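You operate a simulated robot arm through the tools that you are given. There is no shell and no other tool.

Carry out the task below with a simulated robot arm. There is one attempt and no reset: what you move stays moved.

Task
Cover all the dough on the white board.
Fine: use the four covers beside it, flat in the grooves; move no dough.

The check looks at the end state, three seconds after you hand in, the way a careful person would. Anything else that was tipped, shoved, dropped, spilled or broken makes it a failure. Lids that push on must go on centred and level and be pressed home; caps that screw on are set level and turned clockwise until they are tight.

Robot
A 6-joint arm with a fingered hand, fixed in place. Base frame: the origin is on the floor under the middle of its stand, x ahead of it, y to its left, z up. Lengths are in m, angles in rad, forces in N, time in s.
It reaches about 1.346 m from its shoulder. Its first joint turns from -2.601 to 2.601 rad. Payload 3.5 kg.
The TCP is the grasp point between the finger pads, 0.026 m short of the fingertips. In the tool frame z runs along the fingers and y along their closing line. The gripper opens to 0.132 m; its body begins 0.073 m behind the TCP. The gripper is a hand of 4 fingers: y runs from the thumb to the fingers, the wrist lies at [0, 0, -0.234] in the tool frame, and closing takes about 1.5 s.
Orientation is told as [roll, pitch, yaw] about the base's x, y, z axes, in that order, counted from this pose: with the fingers straight down and closing along the base's y, the tool's x points along the base's -x, its y along +y and its z along -z.

Tools
- The arm moves only by the tool nudge_tool. Its argument "motion" is text: rows parted by semicolons, each of 7 numbers parted by spaces: the turn, a rotation vector about the tool's x, y, z in rad, then the shift along the tool's x, y, z in m, then the finger opening in m, from 0 to 0.132. In form: rx ry rz x y z fingers; .... A call has 1 to 20 rows; each row is the pose to reach, as a shift and turn from the pose commanded when the call began, along the tool's axes at that moment. Each row takes 0.2 s and may step no farther than 0.05 m and 0.15 rad from the row before; otherwise, or with a gripper value out of range, the whole call is refused. A pose out of reach is approached as far as the arm can. The call stops where the force on the tool passes 40 N (or 10 N more than at its start, if that is more) or the arm is blocked; 0.2 s more then pass. The fingers move at their own pace (about 0.108 m/s each) and stop on an object; they squeeze with about 23 N. The grip force told is the motor's: it shows also when the fingers shut on nothing. Time passes only in rows, and 0.2 s behind the last, so rows that repeat a pose let the fingers close. It gives the time, the measured TCP pose, the force on the tool (base axes), the opening and the grip force at its end, in the units of the frame above (readings bear some noise), with the torque about the TCP (base axes, N m) and any sound that the robot's microphone picked up.
- Cameras (640 x 400 px; columns grow to the right, rows downward): "scene" is fixed at [0.409, -0.5033, 1.5785]; the picture's right is [0.91, 0.41, 0.00], its down [0.39, -0.87, -0.29] and it looks along [-0.12, 0.27, -0.96] (base axes); focal length 214 px, centre (320, 200). "wrist" rides on the gripper at [0.068, 0.002, -0.097] in the tool frame; the picture's right is [-0.03, 1.00, 0.00], its down [-0.82, -0.02, -0.58] and it looks along [-0.58, -0.02, 0.82] (tool axes); focal length 270 px, centre (320, 200). There is no depth. A picture from a camera that has moved, and an enlarged one, comes with that camera's place and axes in the base frame and with its lens. The place of the scene camera against the robot may be out by one fixed shift of up to 0.012 m in any direction.
- capture(camera): a new picture of that camera. No time passes.
- slide_trunk(by): slides the trunk up (or, below 0, down) by that many m; the arm rides with it, the base frame stays. It gives what a move gives, with no picture.
- set_grasp(shape): the hand has 4 fingers and takes this shape, open, in about a second: jaw (thumb against the fingers, like two jaws); tri (thumb and two fingers); tip (a fingertip pinch); poke (one finger out to press); point (the index stretched); flat (the hand flat); cup (the hand cupped); fist (a fist). The gripper value then closes the fingers along that shape, each until it touches; the sizes above hold for jaw. It gives what a move gives, with no picture.
- inspect(camera, box): a new picture of the part [left, top, right, bottom] of that camera's present view, enlarged. No time passes.
- job_done(): hands the job in; it is judged then, once.

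Nothing tells you positions but the pictures and the camera data. Unless the task says otherwise, let go and move clear before handing in.

The tools are called after "Request:" as a command line: name --argument value ..., lists and objects as JSON in quotes. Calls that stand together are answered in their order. nudge_tool: Moves the arm, as the interface text tells. Its arguments: {"type":"object","properties":{"motion":{"type":"string"}},"required":["motion"]} The other tools are called the same way: slide_trunk (by) moves the trunk up or down; set_grasp (shape) gives the hand a shape; capture (camera) takes a picture; inspect (camera, box) takes an enlarged picture of a part of a camera's view; job_done () hands the job in.

At the start:

```text
time: 0.0
tool_pos: [0.5388, -0.001, 0.8861]
tcp_rot: [0.0, -0.002, -1.57]
ft_force: [-0.3, 0.2, 0.6]
moment: [0.02, -0.01, 0.01]
grip_width: 0.1317
grip_force: 0.1
shape: jaw
trunk travel left (down, up): [-0.785, 0.185]
```

scene: 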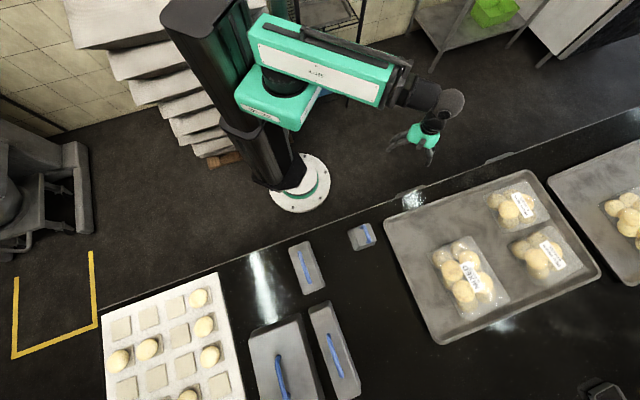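
wrist: 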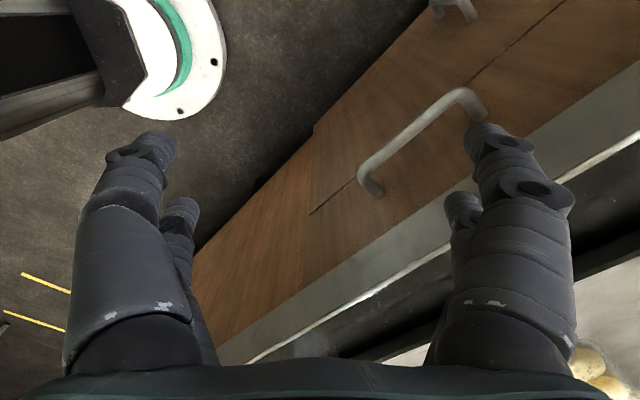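

I see a white board at the lower left of the scene with a grid of sockets and dough balls, and four grey covers with blue handles beside it. I'll look closer at these first.

Request:
inspect --camera "scene" --box '[80, 250, 320, 400]'

Request:
inspect --camera "scene" --box '[230, 200, 390, 400]'

Request:
inspect --camera "scene" --box '[90, 265, 250, 400]'

```text
2.67 times, centred on (200, 325) of scene
camera zoom: at [0.409, -0.5033, 1.5785], right [0.91, 0.41, 0.0], down [0.39, -0.87, -0.29], along [-0.12, 0.27, -0.96], focal length 572 px, centre (640, -133)
```

zoom: 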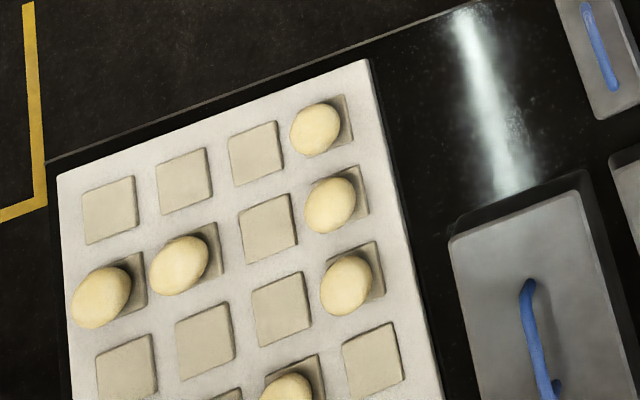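

```text
2.00 times, centred on (310, 300) of scene
camera zoom: at [0.409, -0.5033, 1.5785], right [0.91, 0.41, 0.0], down [0.39, -0.87, -0.29], along [-0.12, 0.27, -0.96], focal length 429 px, centre (340, 0)
```

zoom: 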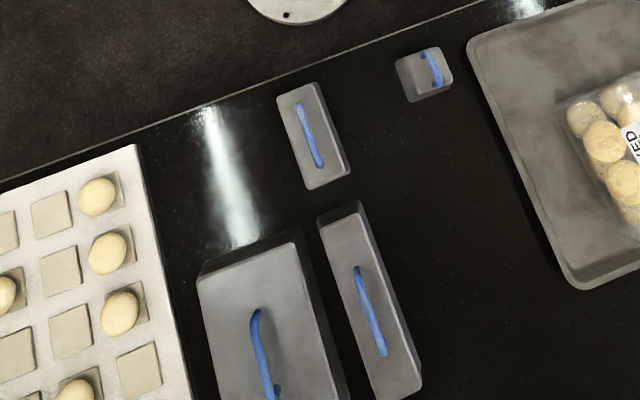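

```text
2.96 times, centred on (170, 332) of scene
camera zoom: at [0.409, -0.5033, 1.5785], right [0.91, 0.41, 0.0], down [0.39, -0.87, -0.29], along [-0.12, 0.27, -0.96], focal length 636 px, centre (764, -193)
```

zoom: 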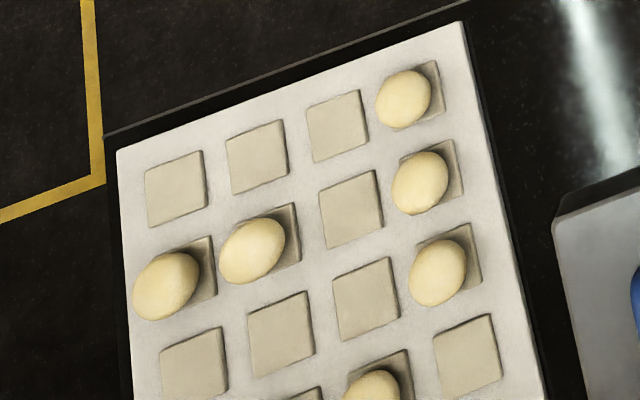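

The white board is about 0.36 m square, turned 45° to my base, on a bench near z≈0.83. I'll raise the hand and turn it toward the bench to view everything from above.

Request:
nudge_tool --motion "0 0 0 0 0 -0.05 0.132; 0 0 0 0 0 -0.10 0.132; 0 0 0 0 0 -0.15 0.132; 0 0 0 0 0 -0.20 0.132; 0 0 0 0 0 -0.25 0.132; 0 0 0 0 0 -0.30 0.132; 0 0 0 0 0 -0.35 0.132; 0 0 -0.066 -0.042 -0.02 -0.35 0.132; 0 0 -0.131 -0.083 -0.04 -0.35 0.132; 0 0 -0.197 -0.125 -0.06 -0.35 0.132; 0 0 -0.262 -0.167 -0.08 -0.35 0.132; 0 0 -0.328 -0.208 -0.10 -0.35 0.132; 0 0 -0.393 -0.25 -0.12 -0.35 0.132; 0 0 -0.459 -0.292 -0.14 -0.35 0.132; 0 0 -0.524 -0.333 -0.16 -0.35 0.132; 0 0 -0.59 -0.375 -0.18 -0.35 0.132; 0 0 -0.655 -0.417 -0.20 -0.35 0.132; 0 0 -0.72 -0.458 -0.22 -0.35 0.132; 0 0 -0.785 -0.50 -0.24 -0.35 0.132; 0 0 -0.785 -0.50 -0.24 -0.35 0.132"

Request:
capture --camera "wrist"

Request:
capture --camera "scene"

```text
time: 4.2
tool_pos: [0.2894, -0.4993, 0.8874]
tcp_rot: [-0.002, -0.001, -0.786]
ft_force: [0.2, 0.2, 0.9]
moment: [-0.04, -0.01, 0.01]
grip_width: 0.1319
grip_force: 0.1
shape: jaw
out of reach, approached as far as the arm can: row 1, 2, 3, 4, 5, 6, 7, 8, 9, 10, 11, 12, 13, 14, 15, 16, 17, 18, 19, 20
trunk travel left (down, up): [-0.785, 0.185]
```

```text
taken
camera wrist: at [0.2427, -0.4484, 0.9824], right [0.72, 0.69, 0.0], down [0.56, -0.59, 0.58], along [0.4, -0.42, -0.82], focal length 270 px, centre (320, 200)
```

wrist: 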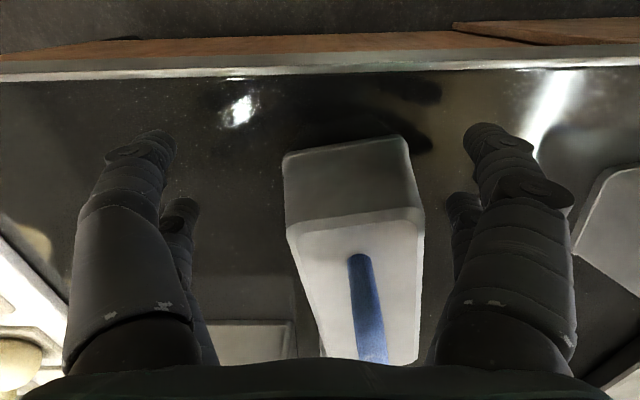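

```text
taken
```

scene: 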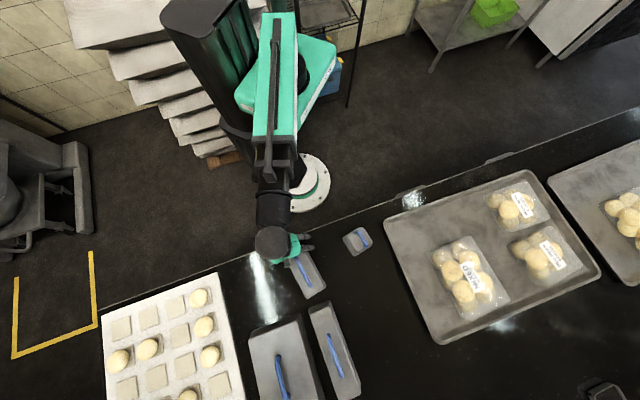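

The arm did not rise with its fingers down, so vertical range comes from the trunk. I'll slide the trunk up to gain height over the bench.

Request:
slide_trunk --by 0.185

Request:
capture --camera "wrist"

Request:
capture --camera "scene"

```text
time: 6.2
tool_pos: [0.2906, -0.4988, 1.0716]
tcp_rot: [-0.001, 0.001, -0.786]
ft_force: [0.2, -0.7, -0.5]
moment: [-0.02, 0.02, -0.03]
grip_width: 0.1316
grip_force: 0.0
shape: jaw
trunk travel left (down, up): [-0.97, 0.0]
```

```text
taken
camera wrist: at [0.2432, -0.4488, 1.1672], right [0.73, 0.69, 0.0], down [0.56, -0.59, 0.58], along [0.4, -0.42, -0.82], focal length 270 px, centre (320, 200)
```

wrist: 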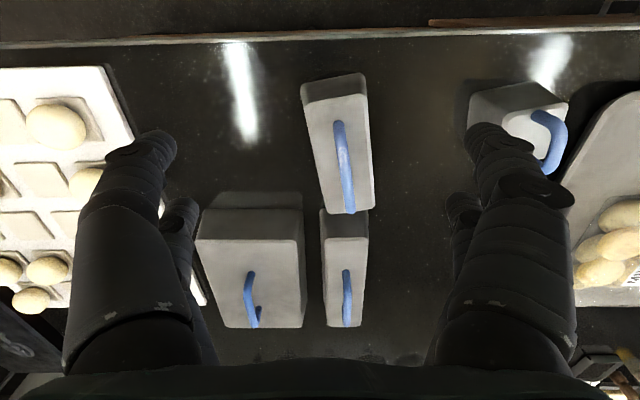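

```text
taken
```

scene: 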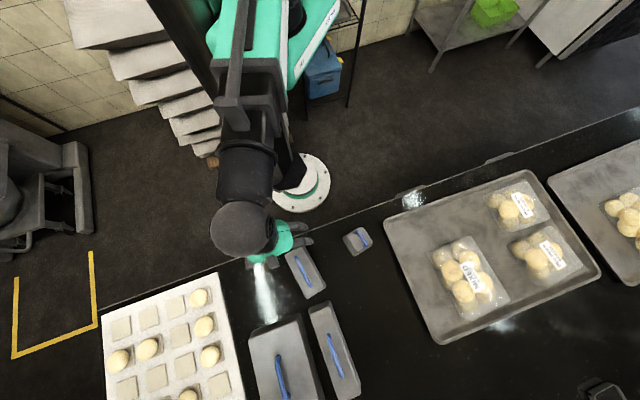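

The trunk lift worked and the four covers show as hollow boxes of different sizes with blue handles. I'll now slide the hand sideways along the bench to view the whole board.

Request:
nudge_tool --motion "0 0 0 0 -0.046 0 0.132; 0 0 0 0 -0.092 0 0.132; 0 0 0 0 -0.138 0 0.132; 0 0 0 0 -0.184 0 0.132; 0 0 0 0 -0.23 0 0.132; 0 0 0 0 -0.276 0 0.132; 0 0 0 0 -0.322 0 0.132; 0 0 0 0 -0.368 0 0.132; 0 0 0 0 -0.414 0 0.132; 0 0 0 0 -0.414 0 0.132"

Request:
capture --camera "wrist"

Request:
inspect --camera "wrist" --box '[160, 40, 480, 360]'

```text
time: 8.4
tool_pos: [-0.0012, -0.7905, 1.0717]
tcp_rot: [-0.002, 0.0, -0.788]
ft_force: [0.3, -0.6, 0.4]
moment: [0.01, -0.02, 0.02]
grip_width: 0.1318
grip_force: 0.1
shape: jaw
trunk travel left (down, up): [-0.97, 0.0]
```

```text
taken
camera wrist: at [-0.0484, -0.7405, 1.1671], right [0.73, 0.69, 0.0], down [0.56, -0.59, 0.58], along [0.4, -0.42, -0.82], focal length 270 px, centre (320, 200)
```

wrist: 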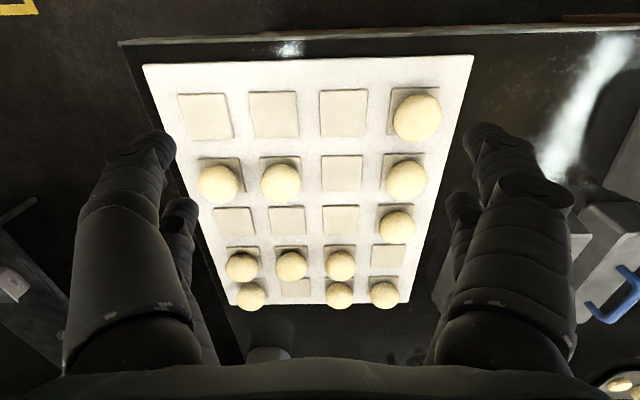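

```text
1.25 times, centred on (320, 200) of wrist
camera zoom: at [-0.0484, -0.7405, 1.1671], right [0.73, 0.69, 0.0], down [0.56, -0.59, 0.58], along [0.4, -0.42, -0.82], focal length 338 px, centre (320, 200)
```

zoom: 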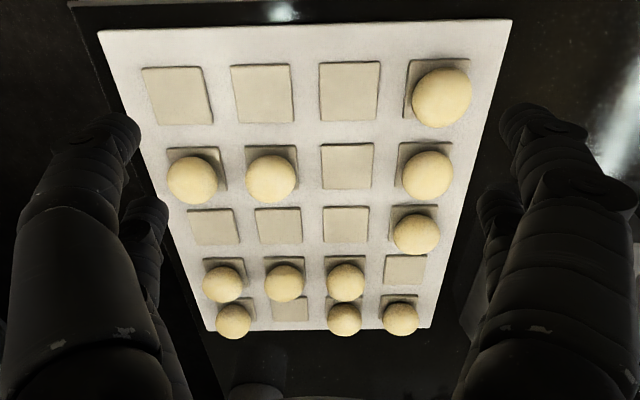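

The board is 4 columns by 5 rows. With the top row nearest me, dough sits at R1C4, R2C1, R2C2, R2C4, R3C4, R4C1–3, R5C1, R5C3 and R5C4. I'll zoom in on the grooves.

Request:
inspect --camera "wrist" --box '[300, 40, 480, 153]'

Request:
inspect --camera "wrist" --box '[200, 200, 440, 350]'

Request:
inspect --camera "wrist" --box '[130, 50, 310, 163]'

```text
3.54 times, centred on (390, 96) of wrist
camera zoom: at [-0.0484, -0.7405, 1.1671], right [0.73, 0.69, 0.0], down [0.56, -0.59, 0.58], along [0.4, -0.42, -0.82], focal length 957 px, centre (72, 566)
```

zoom: 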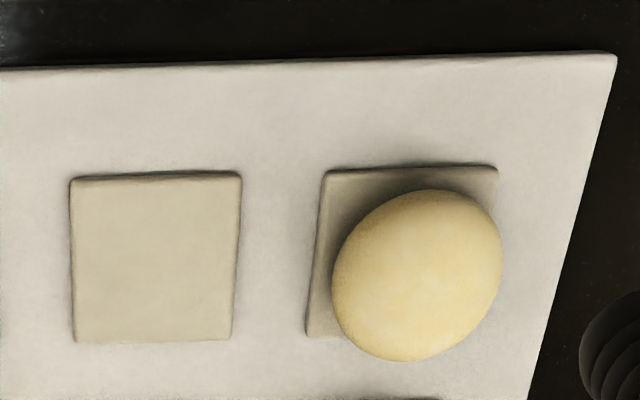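

```text
2.67 times, centred on (320, 275) of wrist
camera zoom: at [-0.0484, -0.7405, 1.1671], right [0.73, 0.69, 0.0], down [0.56, -0.59, 0.58], along [0.4, -0.42, -0.82], focal length 721 px, centre (320, 0)
```

zoom: 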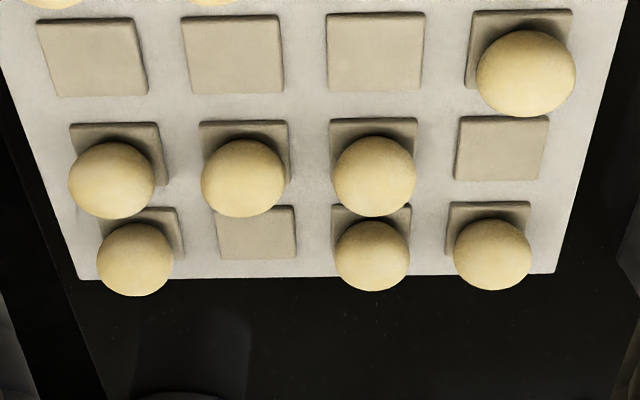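

```text
3.54 times, centred on (220, 106) of wrist
camera zoom: at [-0.0484, -0.7405, 1.1671], right [0.73, 0.69, 0.0], down [0.56, -0.59, 0.58], along [0.4, -0.42, -0.82], focal length 957 px, centre (674, 531)
```

zoom: 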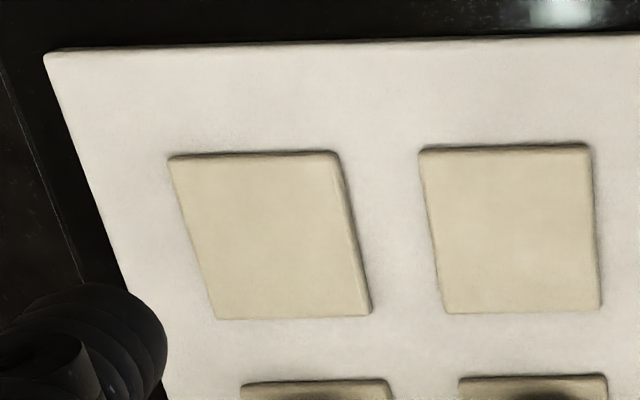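

The beige squares are raised pads, so the covers' walls go down into the white channels between them. I'll slide the trunk down 0.1 m for a second viewing height, to triangulate the board.

Request:
slide_trunk --by -0.1

Request:
capture --camera "wrist"

Request:
inspect --camera "wrist" --box '[180, 20, 460, 195]'

Request:
inspect --camera "wrist" --box '[180, 185, 460, 360]'

```text
time: 9.8
tool_pos: [-0.0004, -0.7912, 0.9709]
tcp_rot: [-0.002, -0.001, -0.787]
ft_force: [-0.2, -0.3, -0.1]
moment: [-0.06, -0.03, -0.01]
grip_width: 0.1316
grip_force: 0.0
shape: jaw
trunk travel left (down, up): [-0.87, 0.1]
```

```text
taken
camera wrist: at [-0.0478, -0.7403, 1.0672], right [0.73, 0.69, 0.0], down [0.56, -0.59, 0.58], along [0.4, -0.42, -0.82], focal length 270 px, centre (320, 200)
```

wrist: 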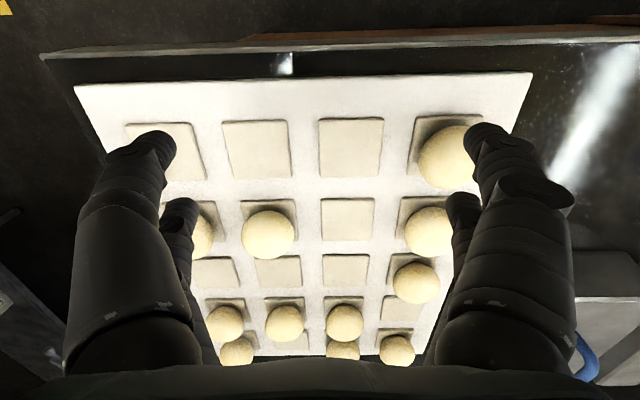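

```text
2.29 times, centred on (320, 108) of wrist
camera zoom: at [-0.0478, -0.7403, 1.0672], right [0.73, 0.69, 0.0], down [0.56, -0.59, 0.58], along [0.4, -0.42, -0.82], focal length 618 px, centre (320, 411)
```

zoom: 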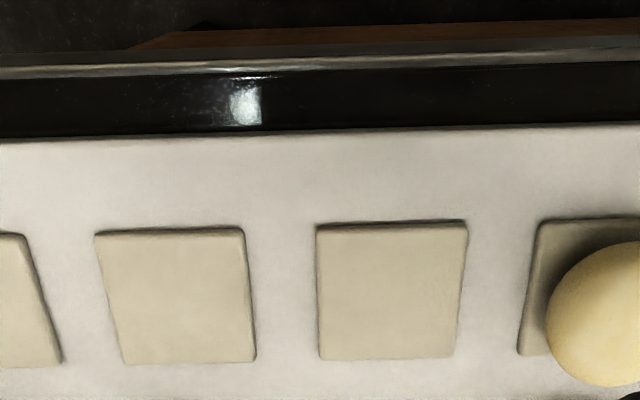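

```text
2.29 times, centred on (320, 272) of wrist
camera zoom: at [-0.0478, -0.7403, 1.0672], right [0.73, 0.69, 0.0], down [0.56, -0.59, 0.58], along [0.4, -0.42, -0.82], focal length 618 px, centre (320, 34)
```

zoom: 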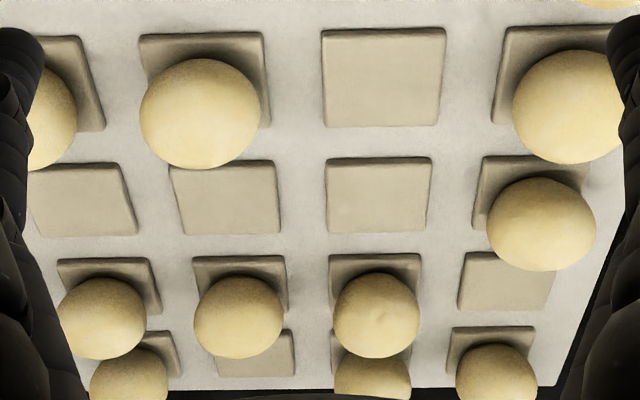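

Two-height triangulation puts the white surface near z≈0.839, the board at 0.36 × 0.445 m, the pad pitch at about 0.0815 m, and the board aligned with the tool at yaw -0.785. Next I'll raise the trunk and go back to measure the covers.

Request:
slide_trunk --by 0.1

Request:
nudge_tool --motion "0 0 0 0 0.046 0 0.132; 0 0 0 0 0.092 0 0.132; 0 0 0 0 0.138 0 0.132; 0 0 0 0 0.184 0 0.132; 0 0 0 0 0.23 0 0.132; 0 0 0 0 0.276 0 0.132; 0 0 0 0 0.322 0 0.132; 0 0 0 0 0.368 0 0.132; 0 0 0 0 0.40 0 0.132; 0 0 0 0 0.40 0 0.132"

Request:
capture --camera "wrist"

Request:
inspect --camera "wrist" --box '[190, 60, 430, 210]'

Request:
inspect --camera "wrist" --box '[190, 190, 430, 340]'

Request:
inspect --camera "wrist" --box '[420, 50, 600, 190]'

```text
time: 11.1
tool_pos: [-0.0007, -0.7898, 1.0711]
tcp_rot: [-0.001, 0.001, -0.788]
ft_force: [-0.2, 0.3, -0.6]
moment: [0.01, 0.0, 0.02]
grip_width: 0.1321
grip_force: 0.0
shape: jaw
trunk travel left (down, up): [-0.97, 0.0]
```

```text
time: 13.3
tool_pos: [0.2805, -0.5053, 1.0704]
tcp_rot: [0.0, 0.0, -0.786]
ft_force: [0.0, 0.3, -0.5]
moment: [-0.04, -0.02, 0.0]
grip_width: 0.1318
grip_force: 0.1
shape: jaw
trunk travel left (down, up): [-0.97, 0.0]
```

```text
taken
camera wrist: at [0.2341, -0.4545, 1.1672], right [0.73, 0.69, 0.0], down [0.56, -0.59, 0.58], along [0.4, -0.42, -0.82], focal length 270 px, centre (320, 200)
```

wrist: 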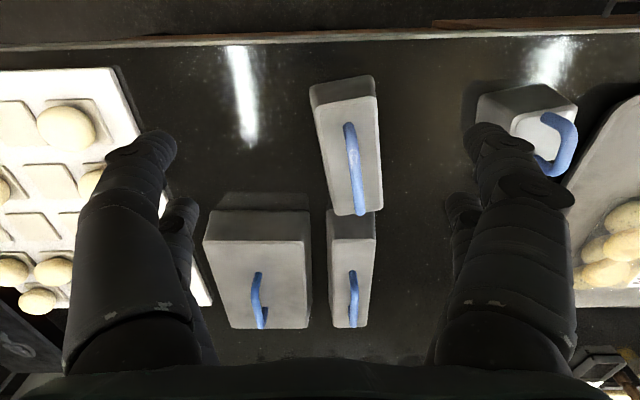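

```text
2.67 times, centred on (310, 135) of wrist
camera zoom: at [0.2341, -0.4545, 1.1672], right [0.73, 0.69, 0.0], down [0.56, -0.59, 0.58], along [0.4, -0.42, -0.82], focal length 721 px, centre (347, 373)
```

zoom: 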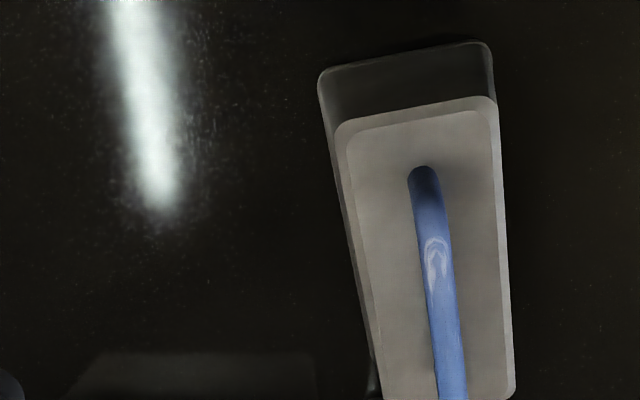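

```text
2.67 times, centred on (310, 265) of wrist
camera zoom: at [0.2341, -0.4545, 1.1672], right [0.73, 0.69, 0.0], down [0.56, -0.59, 0.58], along [0.4, -0.42, -0.82], focal length 721 px, centre (347, 27)
```

zoom: 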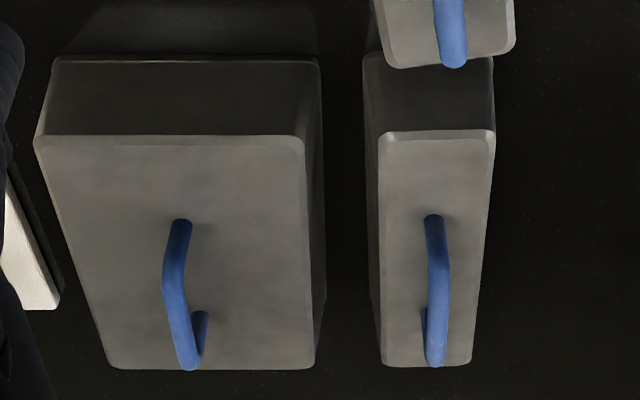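

```text
2.86 times, centred on (510, 120) of wrist
camera zoom: at [0.2341, -0.4545, 1.1672], right [0.73, 0.69, 0.0], down [0.56, -0.59, 0.58], along [0.4, -0.42, -0.82], focal length 772 px, centre (-223, 429)
```

zoom: 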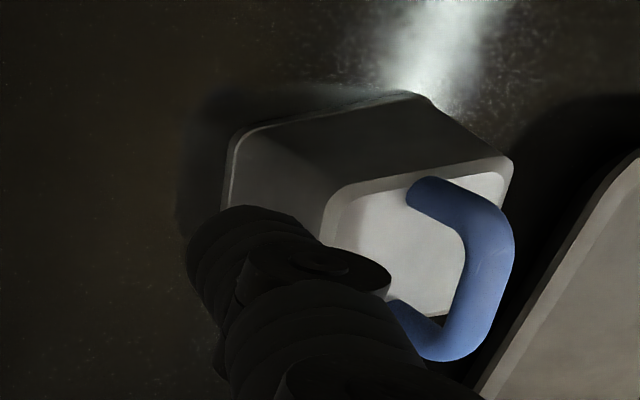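

I make the covers out as 1×2 (nearest me, turned about +0.14 rad), 2×3 (left, about -0.04 rad), 1×3 (right, nearly aligned) and 1×1 (far right). The plan is 1×3 on C4 R1–3, 2×3 on R4–5 C1–3, 1×2 on R2 C1–2 and 1×1 on R5C4. First I'll test whether the arm alone can move vertically.

Request:
nudge_tool --motion "0 0 0 0 0 0.03 0.132; 0 0 0 0 0 0.03 0.132"

Request:
nudge_tool --motion "0 0 0 0 0 -0.03 0.132; 0 0 0 0 0 -0.06 0.132; 0 0 0 0 0 -0.06 0.132"

```text
time: 13.9
tool_pos: [0.2812, -0.5052, 1.0714]
tcp_rot: [-0.002, 0.0, -0.786]
ft_force: [-0.4, 0.3, 0.2]
moment: [0.0, 0.03, 0.01]
grip_width: 0.1319
grip_force: 0.1
shape: jaw
out of reach, approached as far as the arm can: row 1, 2
trunk travel left (down, up): [-0.97, 0.0]
```

```text
time: 14.7
tool_pos: [0.2814, -0.5051, 1.0709]
tcp_rot: [-0.002, -0.001, -0.786]
ft_force: [-0.5, -0.4, 0.2]
moment: [0.03, -0.02, 0.02]
grip_width: 0.1319
grip_force: 0.1
shape: jaw
out of reach, approached as far as the arm can: row 1, 2, 3
trunk travel left (down, up): [-0.97, 0.0]
```

The arm moves only in the plane, so the trunk does all vertical motion. I'll start with the 1×3 cover, taking its handle to be near e1≈-0.116, e2≈0.854 (along and across the bench), and move over it at height to check.

Request:
nudge_tool --motion "0 0 0 -0.045 0.006 0 0.132; 0 0 0 -0.09 0.012 0 0.132; 0 0 0 -0.135 0.018 0 0.132; 0 0 0 -0.18 0.024 0 0.132; 0 0 0 -0.225 0.03 0 0.132; 0 0 0 -0.27 0.036 0 0.132; 0 0 0 -0.298 0.042 0 0.132; 0 0 0 -0.298 0.042 0 0.132"

Request:
capture --camera "wrist"

Request:
inspect --camera "wrist" --box '[200, 0, 440, 150]'

Request:
inspect --camera "wrist" --box '[200, 100, 440, 250]'

Request:
capture --camera "scene"

```text
time: 16.5
tool_pos: [0.5198, -0.6887, 1.0717]
tcp_rot: [-0.001, 0.0, -0.79]
ft_force: [0.3, -0.2, 0.3]
moment: [0.02, -0.01, 0.02]
grip_width: 0.132
grip_force: 0.0
shape: jaw
out of reach, approached as far as the arm can: row 6, 7
trunk travel left (down, up): [-0.97, 0.0]
```

```text
taken
camera wrist: at [0.4728, -0.6382, 1.1672], right [0.73, 0.69, 0.0], down [0.56, -0.59, 0.58], along [0.4, -0.42, -0.82], focal length 270 px, centre (320, 200)
```

wrist: 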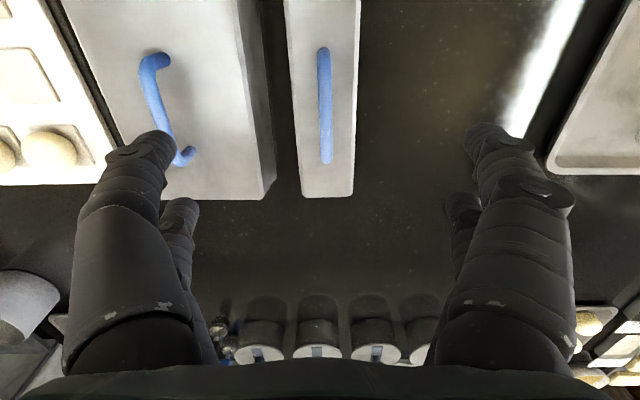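

```text
2.67 times, centred on (320, 75) of wrist
camera zoom: at [0.4728, -0.6382, 1.1672], right [0.73, 0.69, 0.0], down [0.56, -0.59, 0.58], along [0.4, -0.42, -0.82], focal length 721 px, centre (320, 533)
```

zoom: 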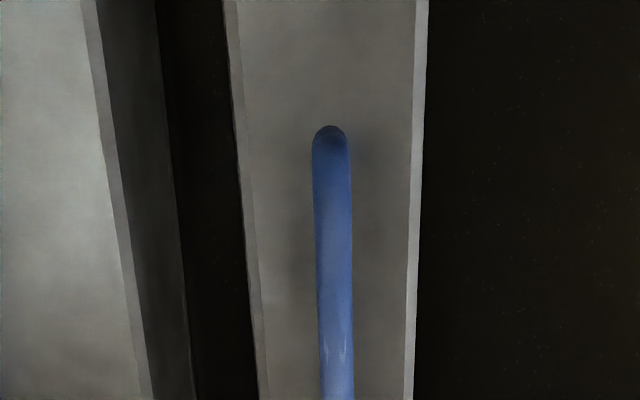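

```text
2.67 times, centred on (320, 175) of wrist
camera zoom: at [0.4728, -0.6382, 1.1672], right [0.73, 0.69, 0.0], down [0.56, -0.59, 0.58], along [0.4, -0.42, -0.82], focal length 721 px, centre (320, 267)
```

zoom: 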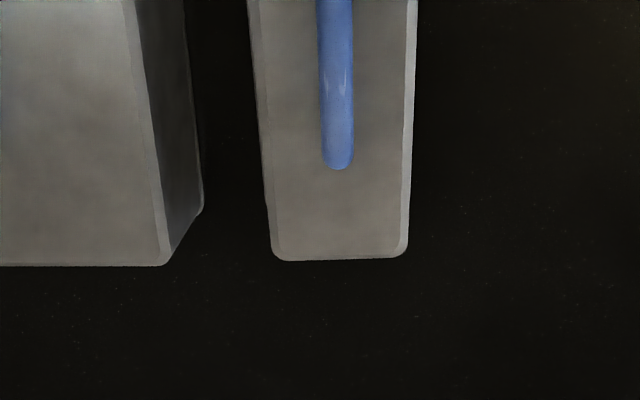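

```text
taken
```

scene: 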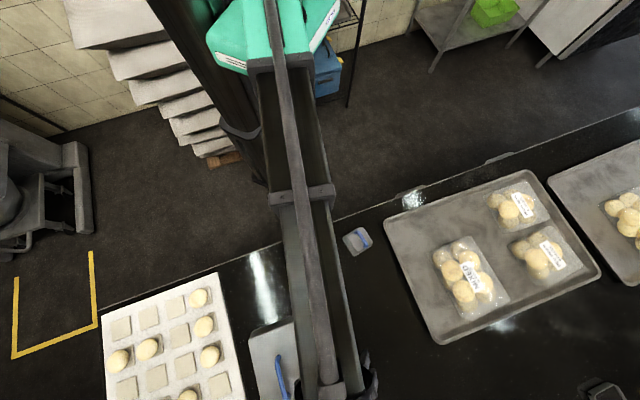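

I'm over the 1×3 cover and its handle shows as centred and aligned with the tool. I'll correct a few mm, narrow the fingers so they clear the big cover, then lower part way and look again.

Request:
nudge_tool --motion "0 0 -0.005 -0.004 0.004 0 0.05; 0 0 -0.005 -0.004 0.004 0 0.05; 0 0 -0.005 -0.004 0.004 0 0.05; 0 0 -0.005 -0.004 0.004 0 0.05; 0 0 -0.005 -0.004 0.004 0 0.05; 0 0 -0.005 -0.004 0.004 0 0.05"

Request:
slide_trunk --by -0.09

Request:
capture --camera "wrist"

Request:
inspect --camera "wrist" --box '[200, 50, 440, 200]'

```text
time: 17.9
tool_pos: [0.5239, -0.6891, 1.0707]
tcp_rot: [-0.001, -0.001, -0.781]
ft_force: [0.6, 0.6, -1.2]
moment: [0.0, -0.01, 0.0]
grip_width: 0.0503
grip_force: 0.1
shape: jaw
trunk travel left (down, up): [-0.97, 0.0]
```

```text
time: 19.1
tool_pos: [0.5242, -0.6867, 0.9823]
tcp_rot: [-0.001, -0.001, -0.784]
ft_force: [0.4, 0.7, -0.3]
moment: [0.01, -0.01, 0.03]
grip_width: 0.0504
grip_force: 0.1
shape: jaw
trunk travel left (down, up): [-0.88, 0.09]
```

```text
taken
camera wrist: at [0.4772, -0.6381, 1.0773], right [0.72, 0.69, 0.0], down [0.56, -0.59, 0.58], along [0.4, -0.42, -0.82], focal length 270 px, centre (320, 200)
```

wrist: 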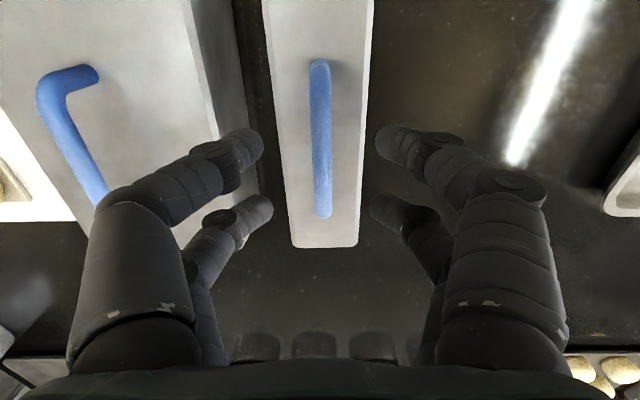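

```text
2.67 times, centred on (320, 125) of wrist
camera zoom: at [0.4772, -0.6381, 1.0773], right [0.72, 0.69, 0.0], down [0.56, -0.59, 0.58], along [0.4, -0.42, -0.82], focal length 721 px, centre (320, 400)
```

zoom: 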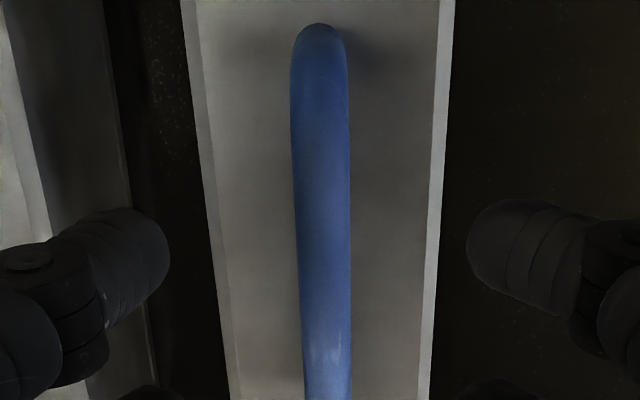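

The handle bar is about 12 mm thick, centred under the TCP, with its centre near z≈0.930 and the cover top near 0.889. I'll lower 0.05 m so the pads straddle the bar, then look before closing.

Request:
slide_trunk --by -0.05

Request:
capture --camera "wrist"

```text
time: 20.1
tool_pos: [0.5249, -0.6881, 0.9314]
tcp_rot: [-0.001, -0.001, -0.782]
ft_force: [0.4, 0.3, -0.5]
moment: [0.0, 0.03, -0.01]
grip_width: 0.0503
grip_force: 0.1
shape: jaw
trunk travel left (down, up): [-0.83, 0.14]
```

```text
taken
camera wrist: at [0.4772, -0.6381, 1.0272], right [0.72, 0.69, 0.0], down [0.56, -0.59, 0.58], along [0.4, -0.42, -0.82], focal length 270 px, centre (320, 200)
```

wrist: 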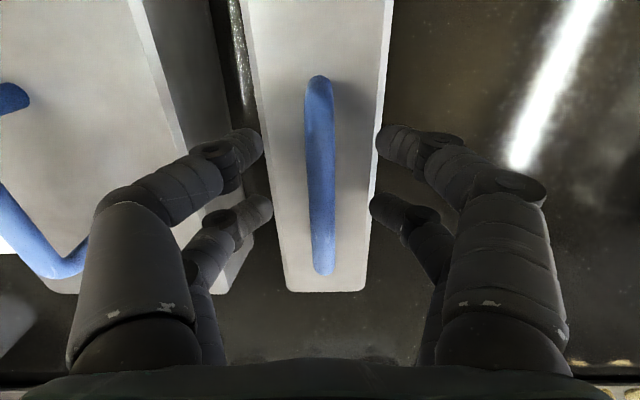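

The bar sits centred between the fingers at TCP height. I'll close the fingers on it.

Request:
nudge_tool --motion "0 0 0 0 0.001 0 0.03; 0 0 0 0 0.001 0 0.015; 0 0 0 0 0.001 0 0; 0 0 0 0 0.001 0 0; 0 0 0 0 0.001 0 0; 0 0 0 0 0.001 0 0; 0 0 0 0 0.001 0 0; 0 0 0 0 0.001 0 0; 0 0 0 0 0.001 0 0; 0 0 0 0 0.001 0 0"

Request:
capture --camera "wrist"

```text
time: 22.3
tool_pos: [0.5254, -0.6869, 0.9312]
tcp_rot: [-0.003, 0.0, -0.782]
ft_force: [-0.8, -1.5, -1.3]
moment: [0.0, 0.0, 0.0]
grip_width: 0.0001
grip_force: 22.8
shape: jaw
trunk travel left (down, up): [-0.83, 0.14]
```

```text
taken
camera wrist: at [0.4779, -0.6373, 1.0272], right [0.72, 0.69, 0.0], down [0.56, -0.59, 0.58], along [0.4, -0.42, -0.82], focal length 270 px, centre (320, 200)
```

wrist: 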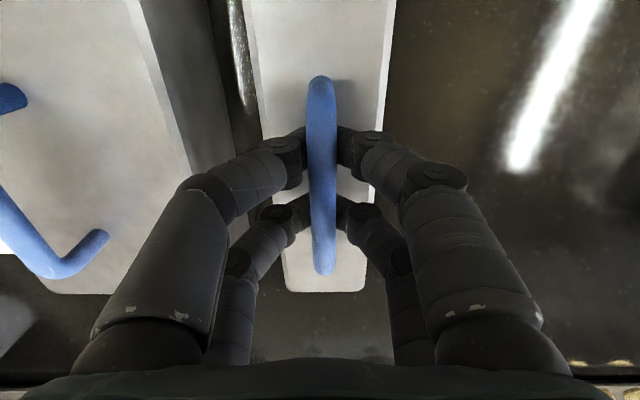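

The width reads zero, so I need to see whether the pads are pinching the bar or have closed beneath it.

Request:
inspect --camera "wrist" --box '[240, 60, 400, 290]'

Request:
inspect --camera "wrist" --box '[260, 110, 380, 185]'

```text
1.74 times, centred on (320, 175) of wrist
camera zoom: at [0.4779, -0.6373, 1.0272], right [0.72, 0.69, 0.0], down [0.56, -0.59, 0.58], along [0.4, -0.42, -0.82], focal length 470 px, centre (320, 244)
```

zoom: 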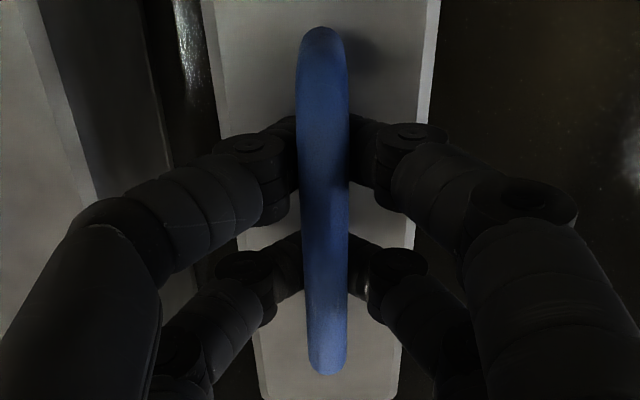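

```text
5.33 times, centred on (320, 148) of wrist
camera zoom: at [0.4779, -0.6373, 1.0272], right [0.72, 0.69, 0.0], down [0.56, -0.59, 0.58], along [0.4, -0.42, -0.82], focal length 1442 px, centre (320, 480)
```

zoom: 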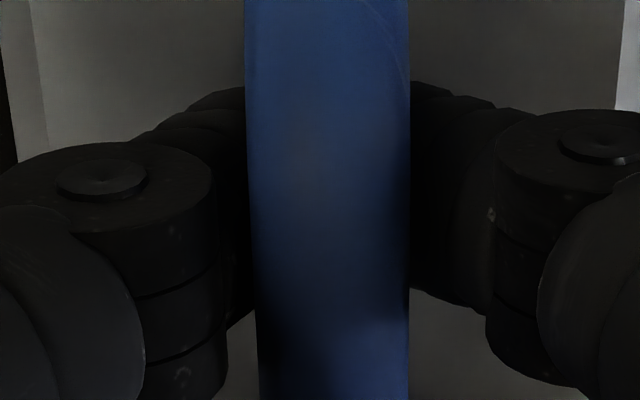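

The fingertips seem to have closed under the bar and enclose it, which is a secure hook. I'll lift a little and check the load and how it hangs.

Request:
slide_trunk --by 0.02

Request:
capture --camera "wrist"

Request:
inspect --camera "wrist" --box '[240, 60, 400, 290]'

```text
time: 22.9
tool_pos: [0.5256, -0.687, 0.9519]
tcp_rot: [0.0, -0.001, -0.782]
ft_force: [-0.2, 0.0, -2.4]
moment: [0.03, -0.01, -0.02]
grip_width: 0.0
grip_force: 23.1
shape: jaw
trunk travel left (down, up): [-0.85, 0.12]
```

```text
taken
camera wrist: at [0.4781, -0.6373, 1.0471], right [0.72, 0.69, 0.0], down [0.57, -0.59, 0.58], along [0.4, -0.42, -0.82], focal length 270 px, centre (320, 200)
```

wrist: 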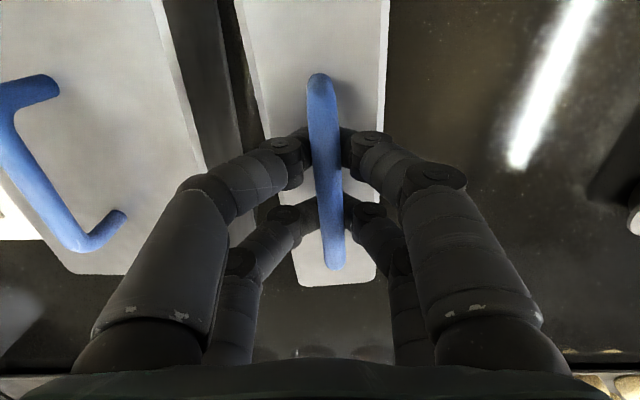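

```text
1.74 times, centred on (320, 175) of wrist
camera zoom: at [0.4781, -0.6373, 1.0471], right [0.72, 0.69, 0.0], down [0.57, -0.59, 0.58], along [0.4, -0.42, -0.82], focal length 470 px, centre (320, 244)
```

zoom: 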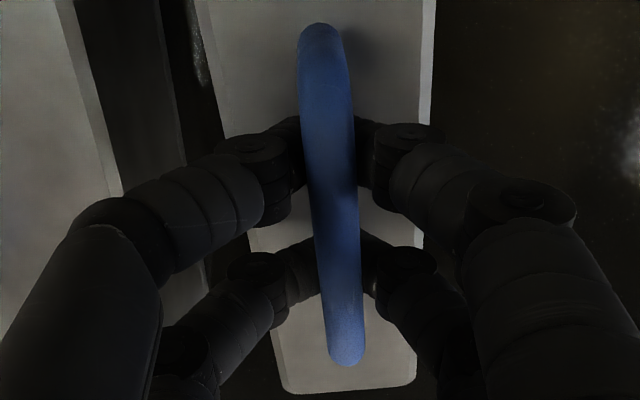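

The cover lifts cleanly with about 2 N of load, but in this hook it can yaw a little (about +0.07 rad). I'll set it back down and regrasp about 14 mm higher so the fingertips pinch the bar firmly.

Request:
slide_trunk --by -0.02

Request:
nudge_tool --motion "0 0 0 0 0 0 0.02; 0 0 0 0 0 0 0.04; 0 0 0 0 0 0 0.05; 0 0 0 0 0 0 0.05; 0 0 0 0 0 0 0.05; 0 0 0 0 0 0 0.05"

Request:
slide_trunk --by 0.014

Request:
nudge_tool --motion "0 0 0 0 0 0 0.03; 0 0 0 0 0 0 0.015; 0 0 0 0 0 0 0; 0 0 0 0 0 0 0; 0 0 0 0 0 0 0; 0 0 0 0 0 0 0; 0 0 0 0 0 0 0; 0 0 0 0 0 0 0; 0 0 0 0 0 0 0"

Request:
capture --camera "wrist"

Request:
inspect --camera "wrist" --box '[240, 60, 400, 290]'

```text
time: 23.6
tool_pos: [0.526, -0.6873, 0.9309]
tcp_rot: [-0.002, -0.001, -0.782]
ft_force: [-0.1, -0.2, 0.4]
moment: [0.02, -0.01, -0.02]
grip_width: 0.0001
grip_force: 23.1
shape: jaw
trunk travel left (down, up): [-0.83, 0.14]
```

```text
time: 25.0
tool_pos: [0.5246, -0.6877, 0.9299]
tcp_rot: [-0.003, -0.001, -0.783]
ft_force: [-0.8, -0.2, 0.3]
moment: [-0.01, -0.02, 0.02]
grip_width: 0.0496
grip_force: 0.1
shape: jaw
trunk travel left (down, up): [-0.83, 0.14]
```

```text
time: 25.6
tool_pos: [0.5256, -0.6882, 0.9442]
tcp_rot: [-0.003, 0.0, -0.782]
ft_force: [-0.1, -0.2, 0.0]
moment: [-0.02, 0.01, -0.01]
grip_width: 0.0497
grip_force: 0.0
shape: jaw
trunk travel left (down, up): [-0.844, 0.126]
```

```text
time: 27.6
tool_pos: [0.5248, -0.6885, 0.9447]
tcp_rot: [-0.001, -0.001, -0.782]
ft_force: [0.2, 0.2, 0.6]
moment: [0.02, 0.02, -0.02]
grip_width: 0.0053
grip_force: 23.4
shape: jaw
trunk travel left (down, up): [-0.844, 0.126]
```

```text
taken
camera wrist: at [0.478, -0.6373, 1.0411], right [0.72, 0.69, 0.0], down [0.57, -0.59, 0.58], along [0.4, -0.42, -0.82], focal length 270 px, centre (320, 200)
```

wrist: 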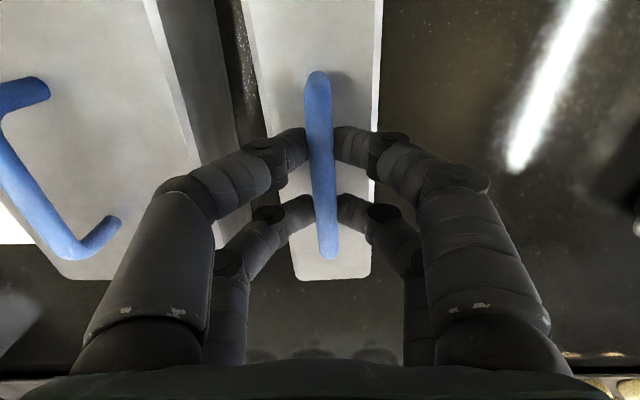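

```text
1.74 times, centred on (320, 175) of wrist
camera zoom: at [0.478, -0.6373, 1.0411], right [0.72, 0.69, 0.0], down [0.57, -0.59, 0.58], along [0.4, -0.42, -0.82], focal length 470 px, centre (320, 244)
```

zoom: 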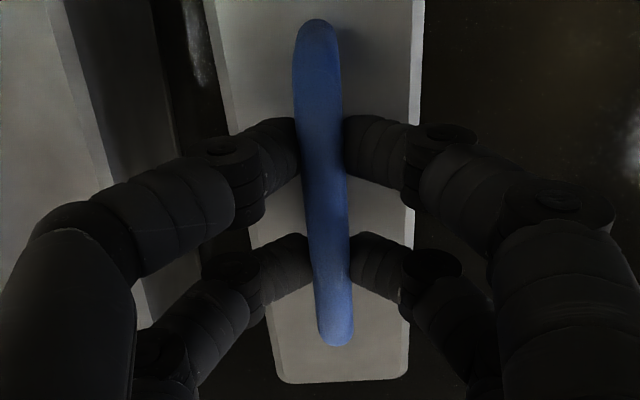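

Now the fingers pinch the bar itself (width 5 mm under load). I'll lift to the trunk's limit and check the hold.

Request:
slide_trunk --by 0.03

Request:
slide_trunk --by 0.096

Request:
capture --camera "wrist"

Request:
inspect --camera "wrist" --box '[240, 60, 400, 290]'

```text
time: 28.4
tool_pos: [0.5264, -0.6875, 0.9767]
tcp_rot: [-0.001, 0.0, -0.782]
ft_force: [-0.8, -1.0, -2.6]
moment: [0.02, 0.01, -0.02]
grip_width: 0.0053
grip_force: 22.7
shape: jaw
trunk travel left (down, up): [-0.874, 0.096]
```

```text
time: 29.7
tool_pos: [0.5251, -0.6875, 1.0712]
tcp_rot: [-0.003, 0.002, -0.782]
ft_force: [0.5, 0.6, -2.1]
moment: [-0.01, 0.03, 0.01]
grip_width: 0.0056
grip_force: 22.7
shape: jaw
trunk travel left (down, up): [-0.97, 0.0]
```

```text
taken
camera wrist: at [0.4781, -0.6374, 1.167], right [0.72, 0.69, 0.0], down [0.57, -0.59, 0.58], along [0.4, -0.42, -0.82], focal length 270 px, centre (320, 200)
```

wrist: 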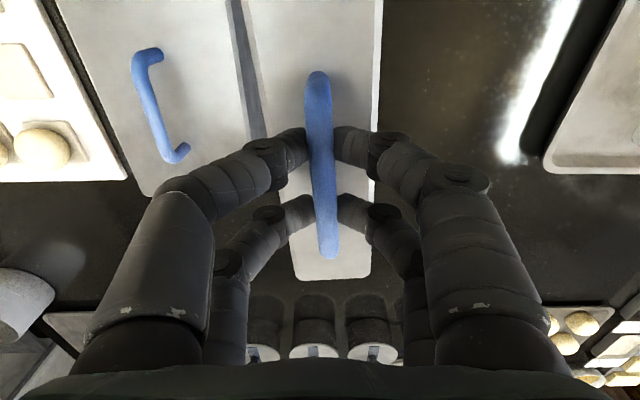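

```text
1.74 times, centred on (320, 175) of wrist
camera zoom: at [0.4781, -0.6374, 1.167], right [0.72, 0.69, 0.0], down [0.57, -0.59, 0.58], along [0.4, -0.42, -0.82], focal length 470 px, centre (320, 244)
```

zoom: 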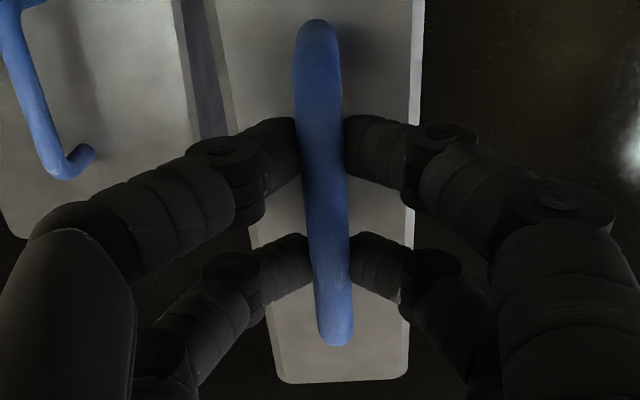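

The cover is held rigidly, and the view is unchanged after lifting. I'll zoom in on its edges to measure its yaw in the hand before moving to the board.

Request:
inspect --camera "wrist" --box '[230, 20, 310, 120]'

Request:
inspect --camera "wrist" --box '[280, 220, 390, 290]'

Request:
inspect --camera "wrist" --box '[230, 0, 390, 100]'

```text
4.00 times, centred on (270, 70) of wrist
camera zoom: at [0.4781, -0.6374, 1.167], right [0.72, 0.69, 0.0], down [0.57, -0.59, 0.58], along [0.4, -0.42, -0.82], focal length 1081 px, centre (520, 720)
```

zoom: 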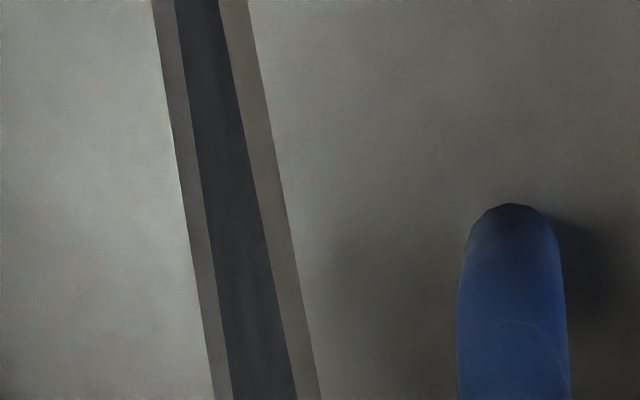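

```text
5.71 times, centred on (335, 255) of wrist
camera zoom: at [0.4781, -0.6374, 1.167], right [0.72, 0.69, 0.0], down [0.57, -0.59, 0.58], along [0.4, -0.42, -0.82], focal length 1544 px, centre (234, -114)
```

zoom: 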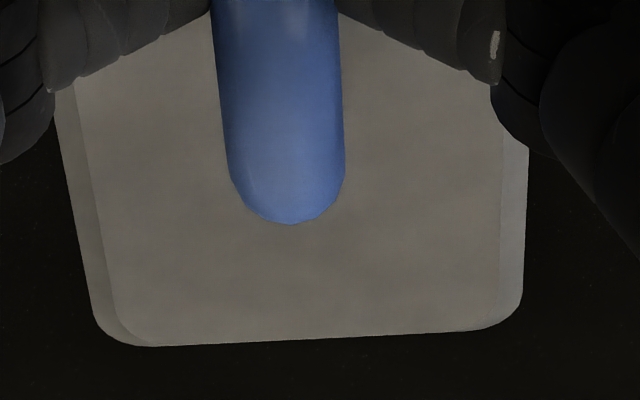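

```text
4.00 times, centred on (310, 50) of wrist
camera zoom: at [0.4781, -0.6374, 1.167], right [0.72, 0.69, 0.0], down [0.57, -0.59, 0.58], along [0.4, -0.42, -0.82], focal length 1081 px, centre (360, 800)
```

zoom: 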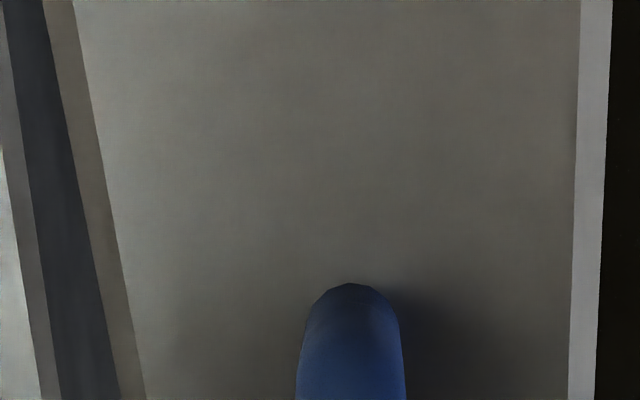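

The 1×3 cover sits about +0.048 rad off the tool and 2 mm off the TCP. I'll carry it over C4 R1–R3, at TCP e1≈-0.453, e2≈0.6745, and turn it to line up with the board.

Request:
nudge_tool --motion "0 0 0.004 0.0115 -0.0211 0 0; 0 0 0.007 0.023 -0.0422 0 0; 0 0 0.010 0.0345 -0.0634 0 0; 0 0 0.014 0.046 -0.0845 0 0; 0 0 0.017 0.0575 -0.1056 0 0; 0 0 0.020 0.069 -0.1267 0 0; 0 0 0.024 0.0805 -0.1478 0 0; 0 0 0.027 0.092 -0.169 0 0; 0 0 0.030 0.1036 -0.1901 0 0; 0 0 0.034 0.1151 -0.2112 0 0; 0 0 0.037 0.1266 -0.2323 0 0; 0 0 0.040 0.1381 -0.2534 0 0; 0 0 0.044 0.1496 -0.2746 0 0; 0 0 0.047 0.1611 -0.2957 0 0; 0 0 0.050 0.1726 -0.3168 0 0; 0 0 0.054 0.1841 -0.3379 0 0; 0 0 0.054 0.1841 -0.3379 0 0; 0 0 0.054 0.1841 -0.3379 0 0"

Request:
capture --camera "wrist"

Request:
capture --camera "scene"

```text
time: 33.5
tool_pos: [0.1573, -0.7971, 1.0715]
tcp_rot: [-0.002, 0.0, -0.835]
ft_force: [-0.3, -0.3, -1.7]
moment: [0.0, 0.01, -0.04]
grip_width: 0.0054
grip_force: 22.3
shape: jaw
trunk travel left (down, up): [-0.97, 0.0]
```

```text
taken
camera wrist: at [0.1135, -0.7442, 1.1671], right [0.76, 0.65, 0.0], down [0.53, -0.62, 0.58], along [0.38, -0.44, -0.82], focal length 270 px, centre (320, 200)
```

wrist: 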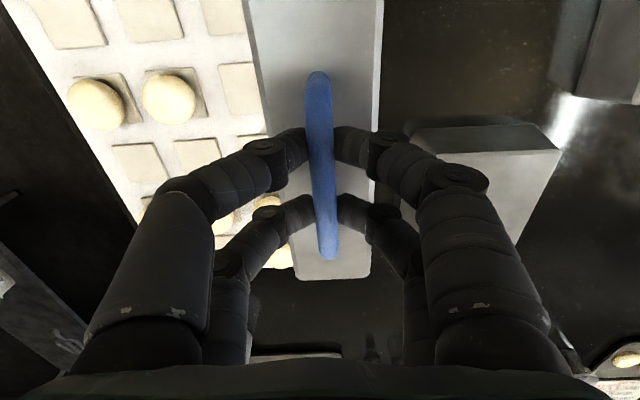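

```text
taken
```

scene: 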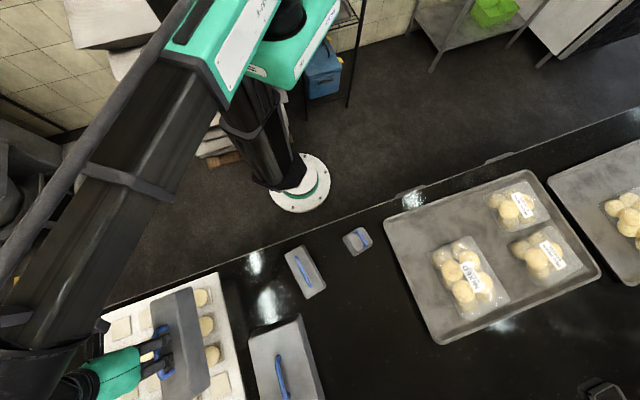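

The cover is over column 4. I'll zoom on the pads visible on the left to check my board coordinates against this view.

Request:
inspect --camera "wrist" --box '[20, 0, 280, 200]'

Request:
inspect --camera "scene" --box '[90, 265, 250, 400]'

```text
2.00 times, centred on (150, 100) of wrist
camera zoom: at [0.1135, -0.7442, 1.1671], right [0.76, 0.65, 0.0], down [0.53, -0.62, 0.58], along [0.38, -0.44, -0.82], focal length 541 px, centre (660, 400)
```

zoom: 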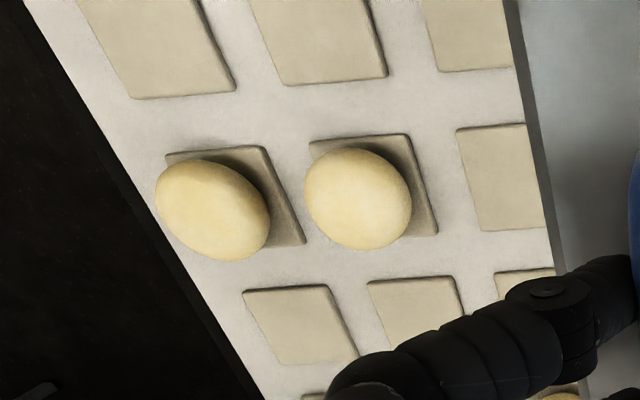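

```text
2.96 times, centred on (170, 332) of scene
camera zoom: at [0.409, -0.5033, 1.5785], right [0.91, 0.41, 0.0], down [0.39, -0.87, -0.29], along [-0.12, 0.27, -0.96], focal length 636 px, centre (764, -193)
```

zoom: 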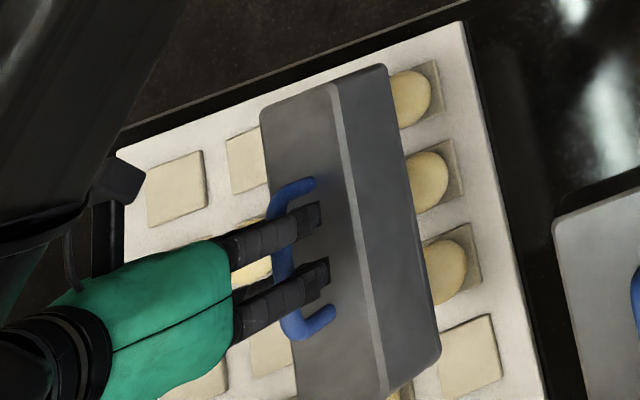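

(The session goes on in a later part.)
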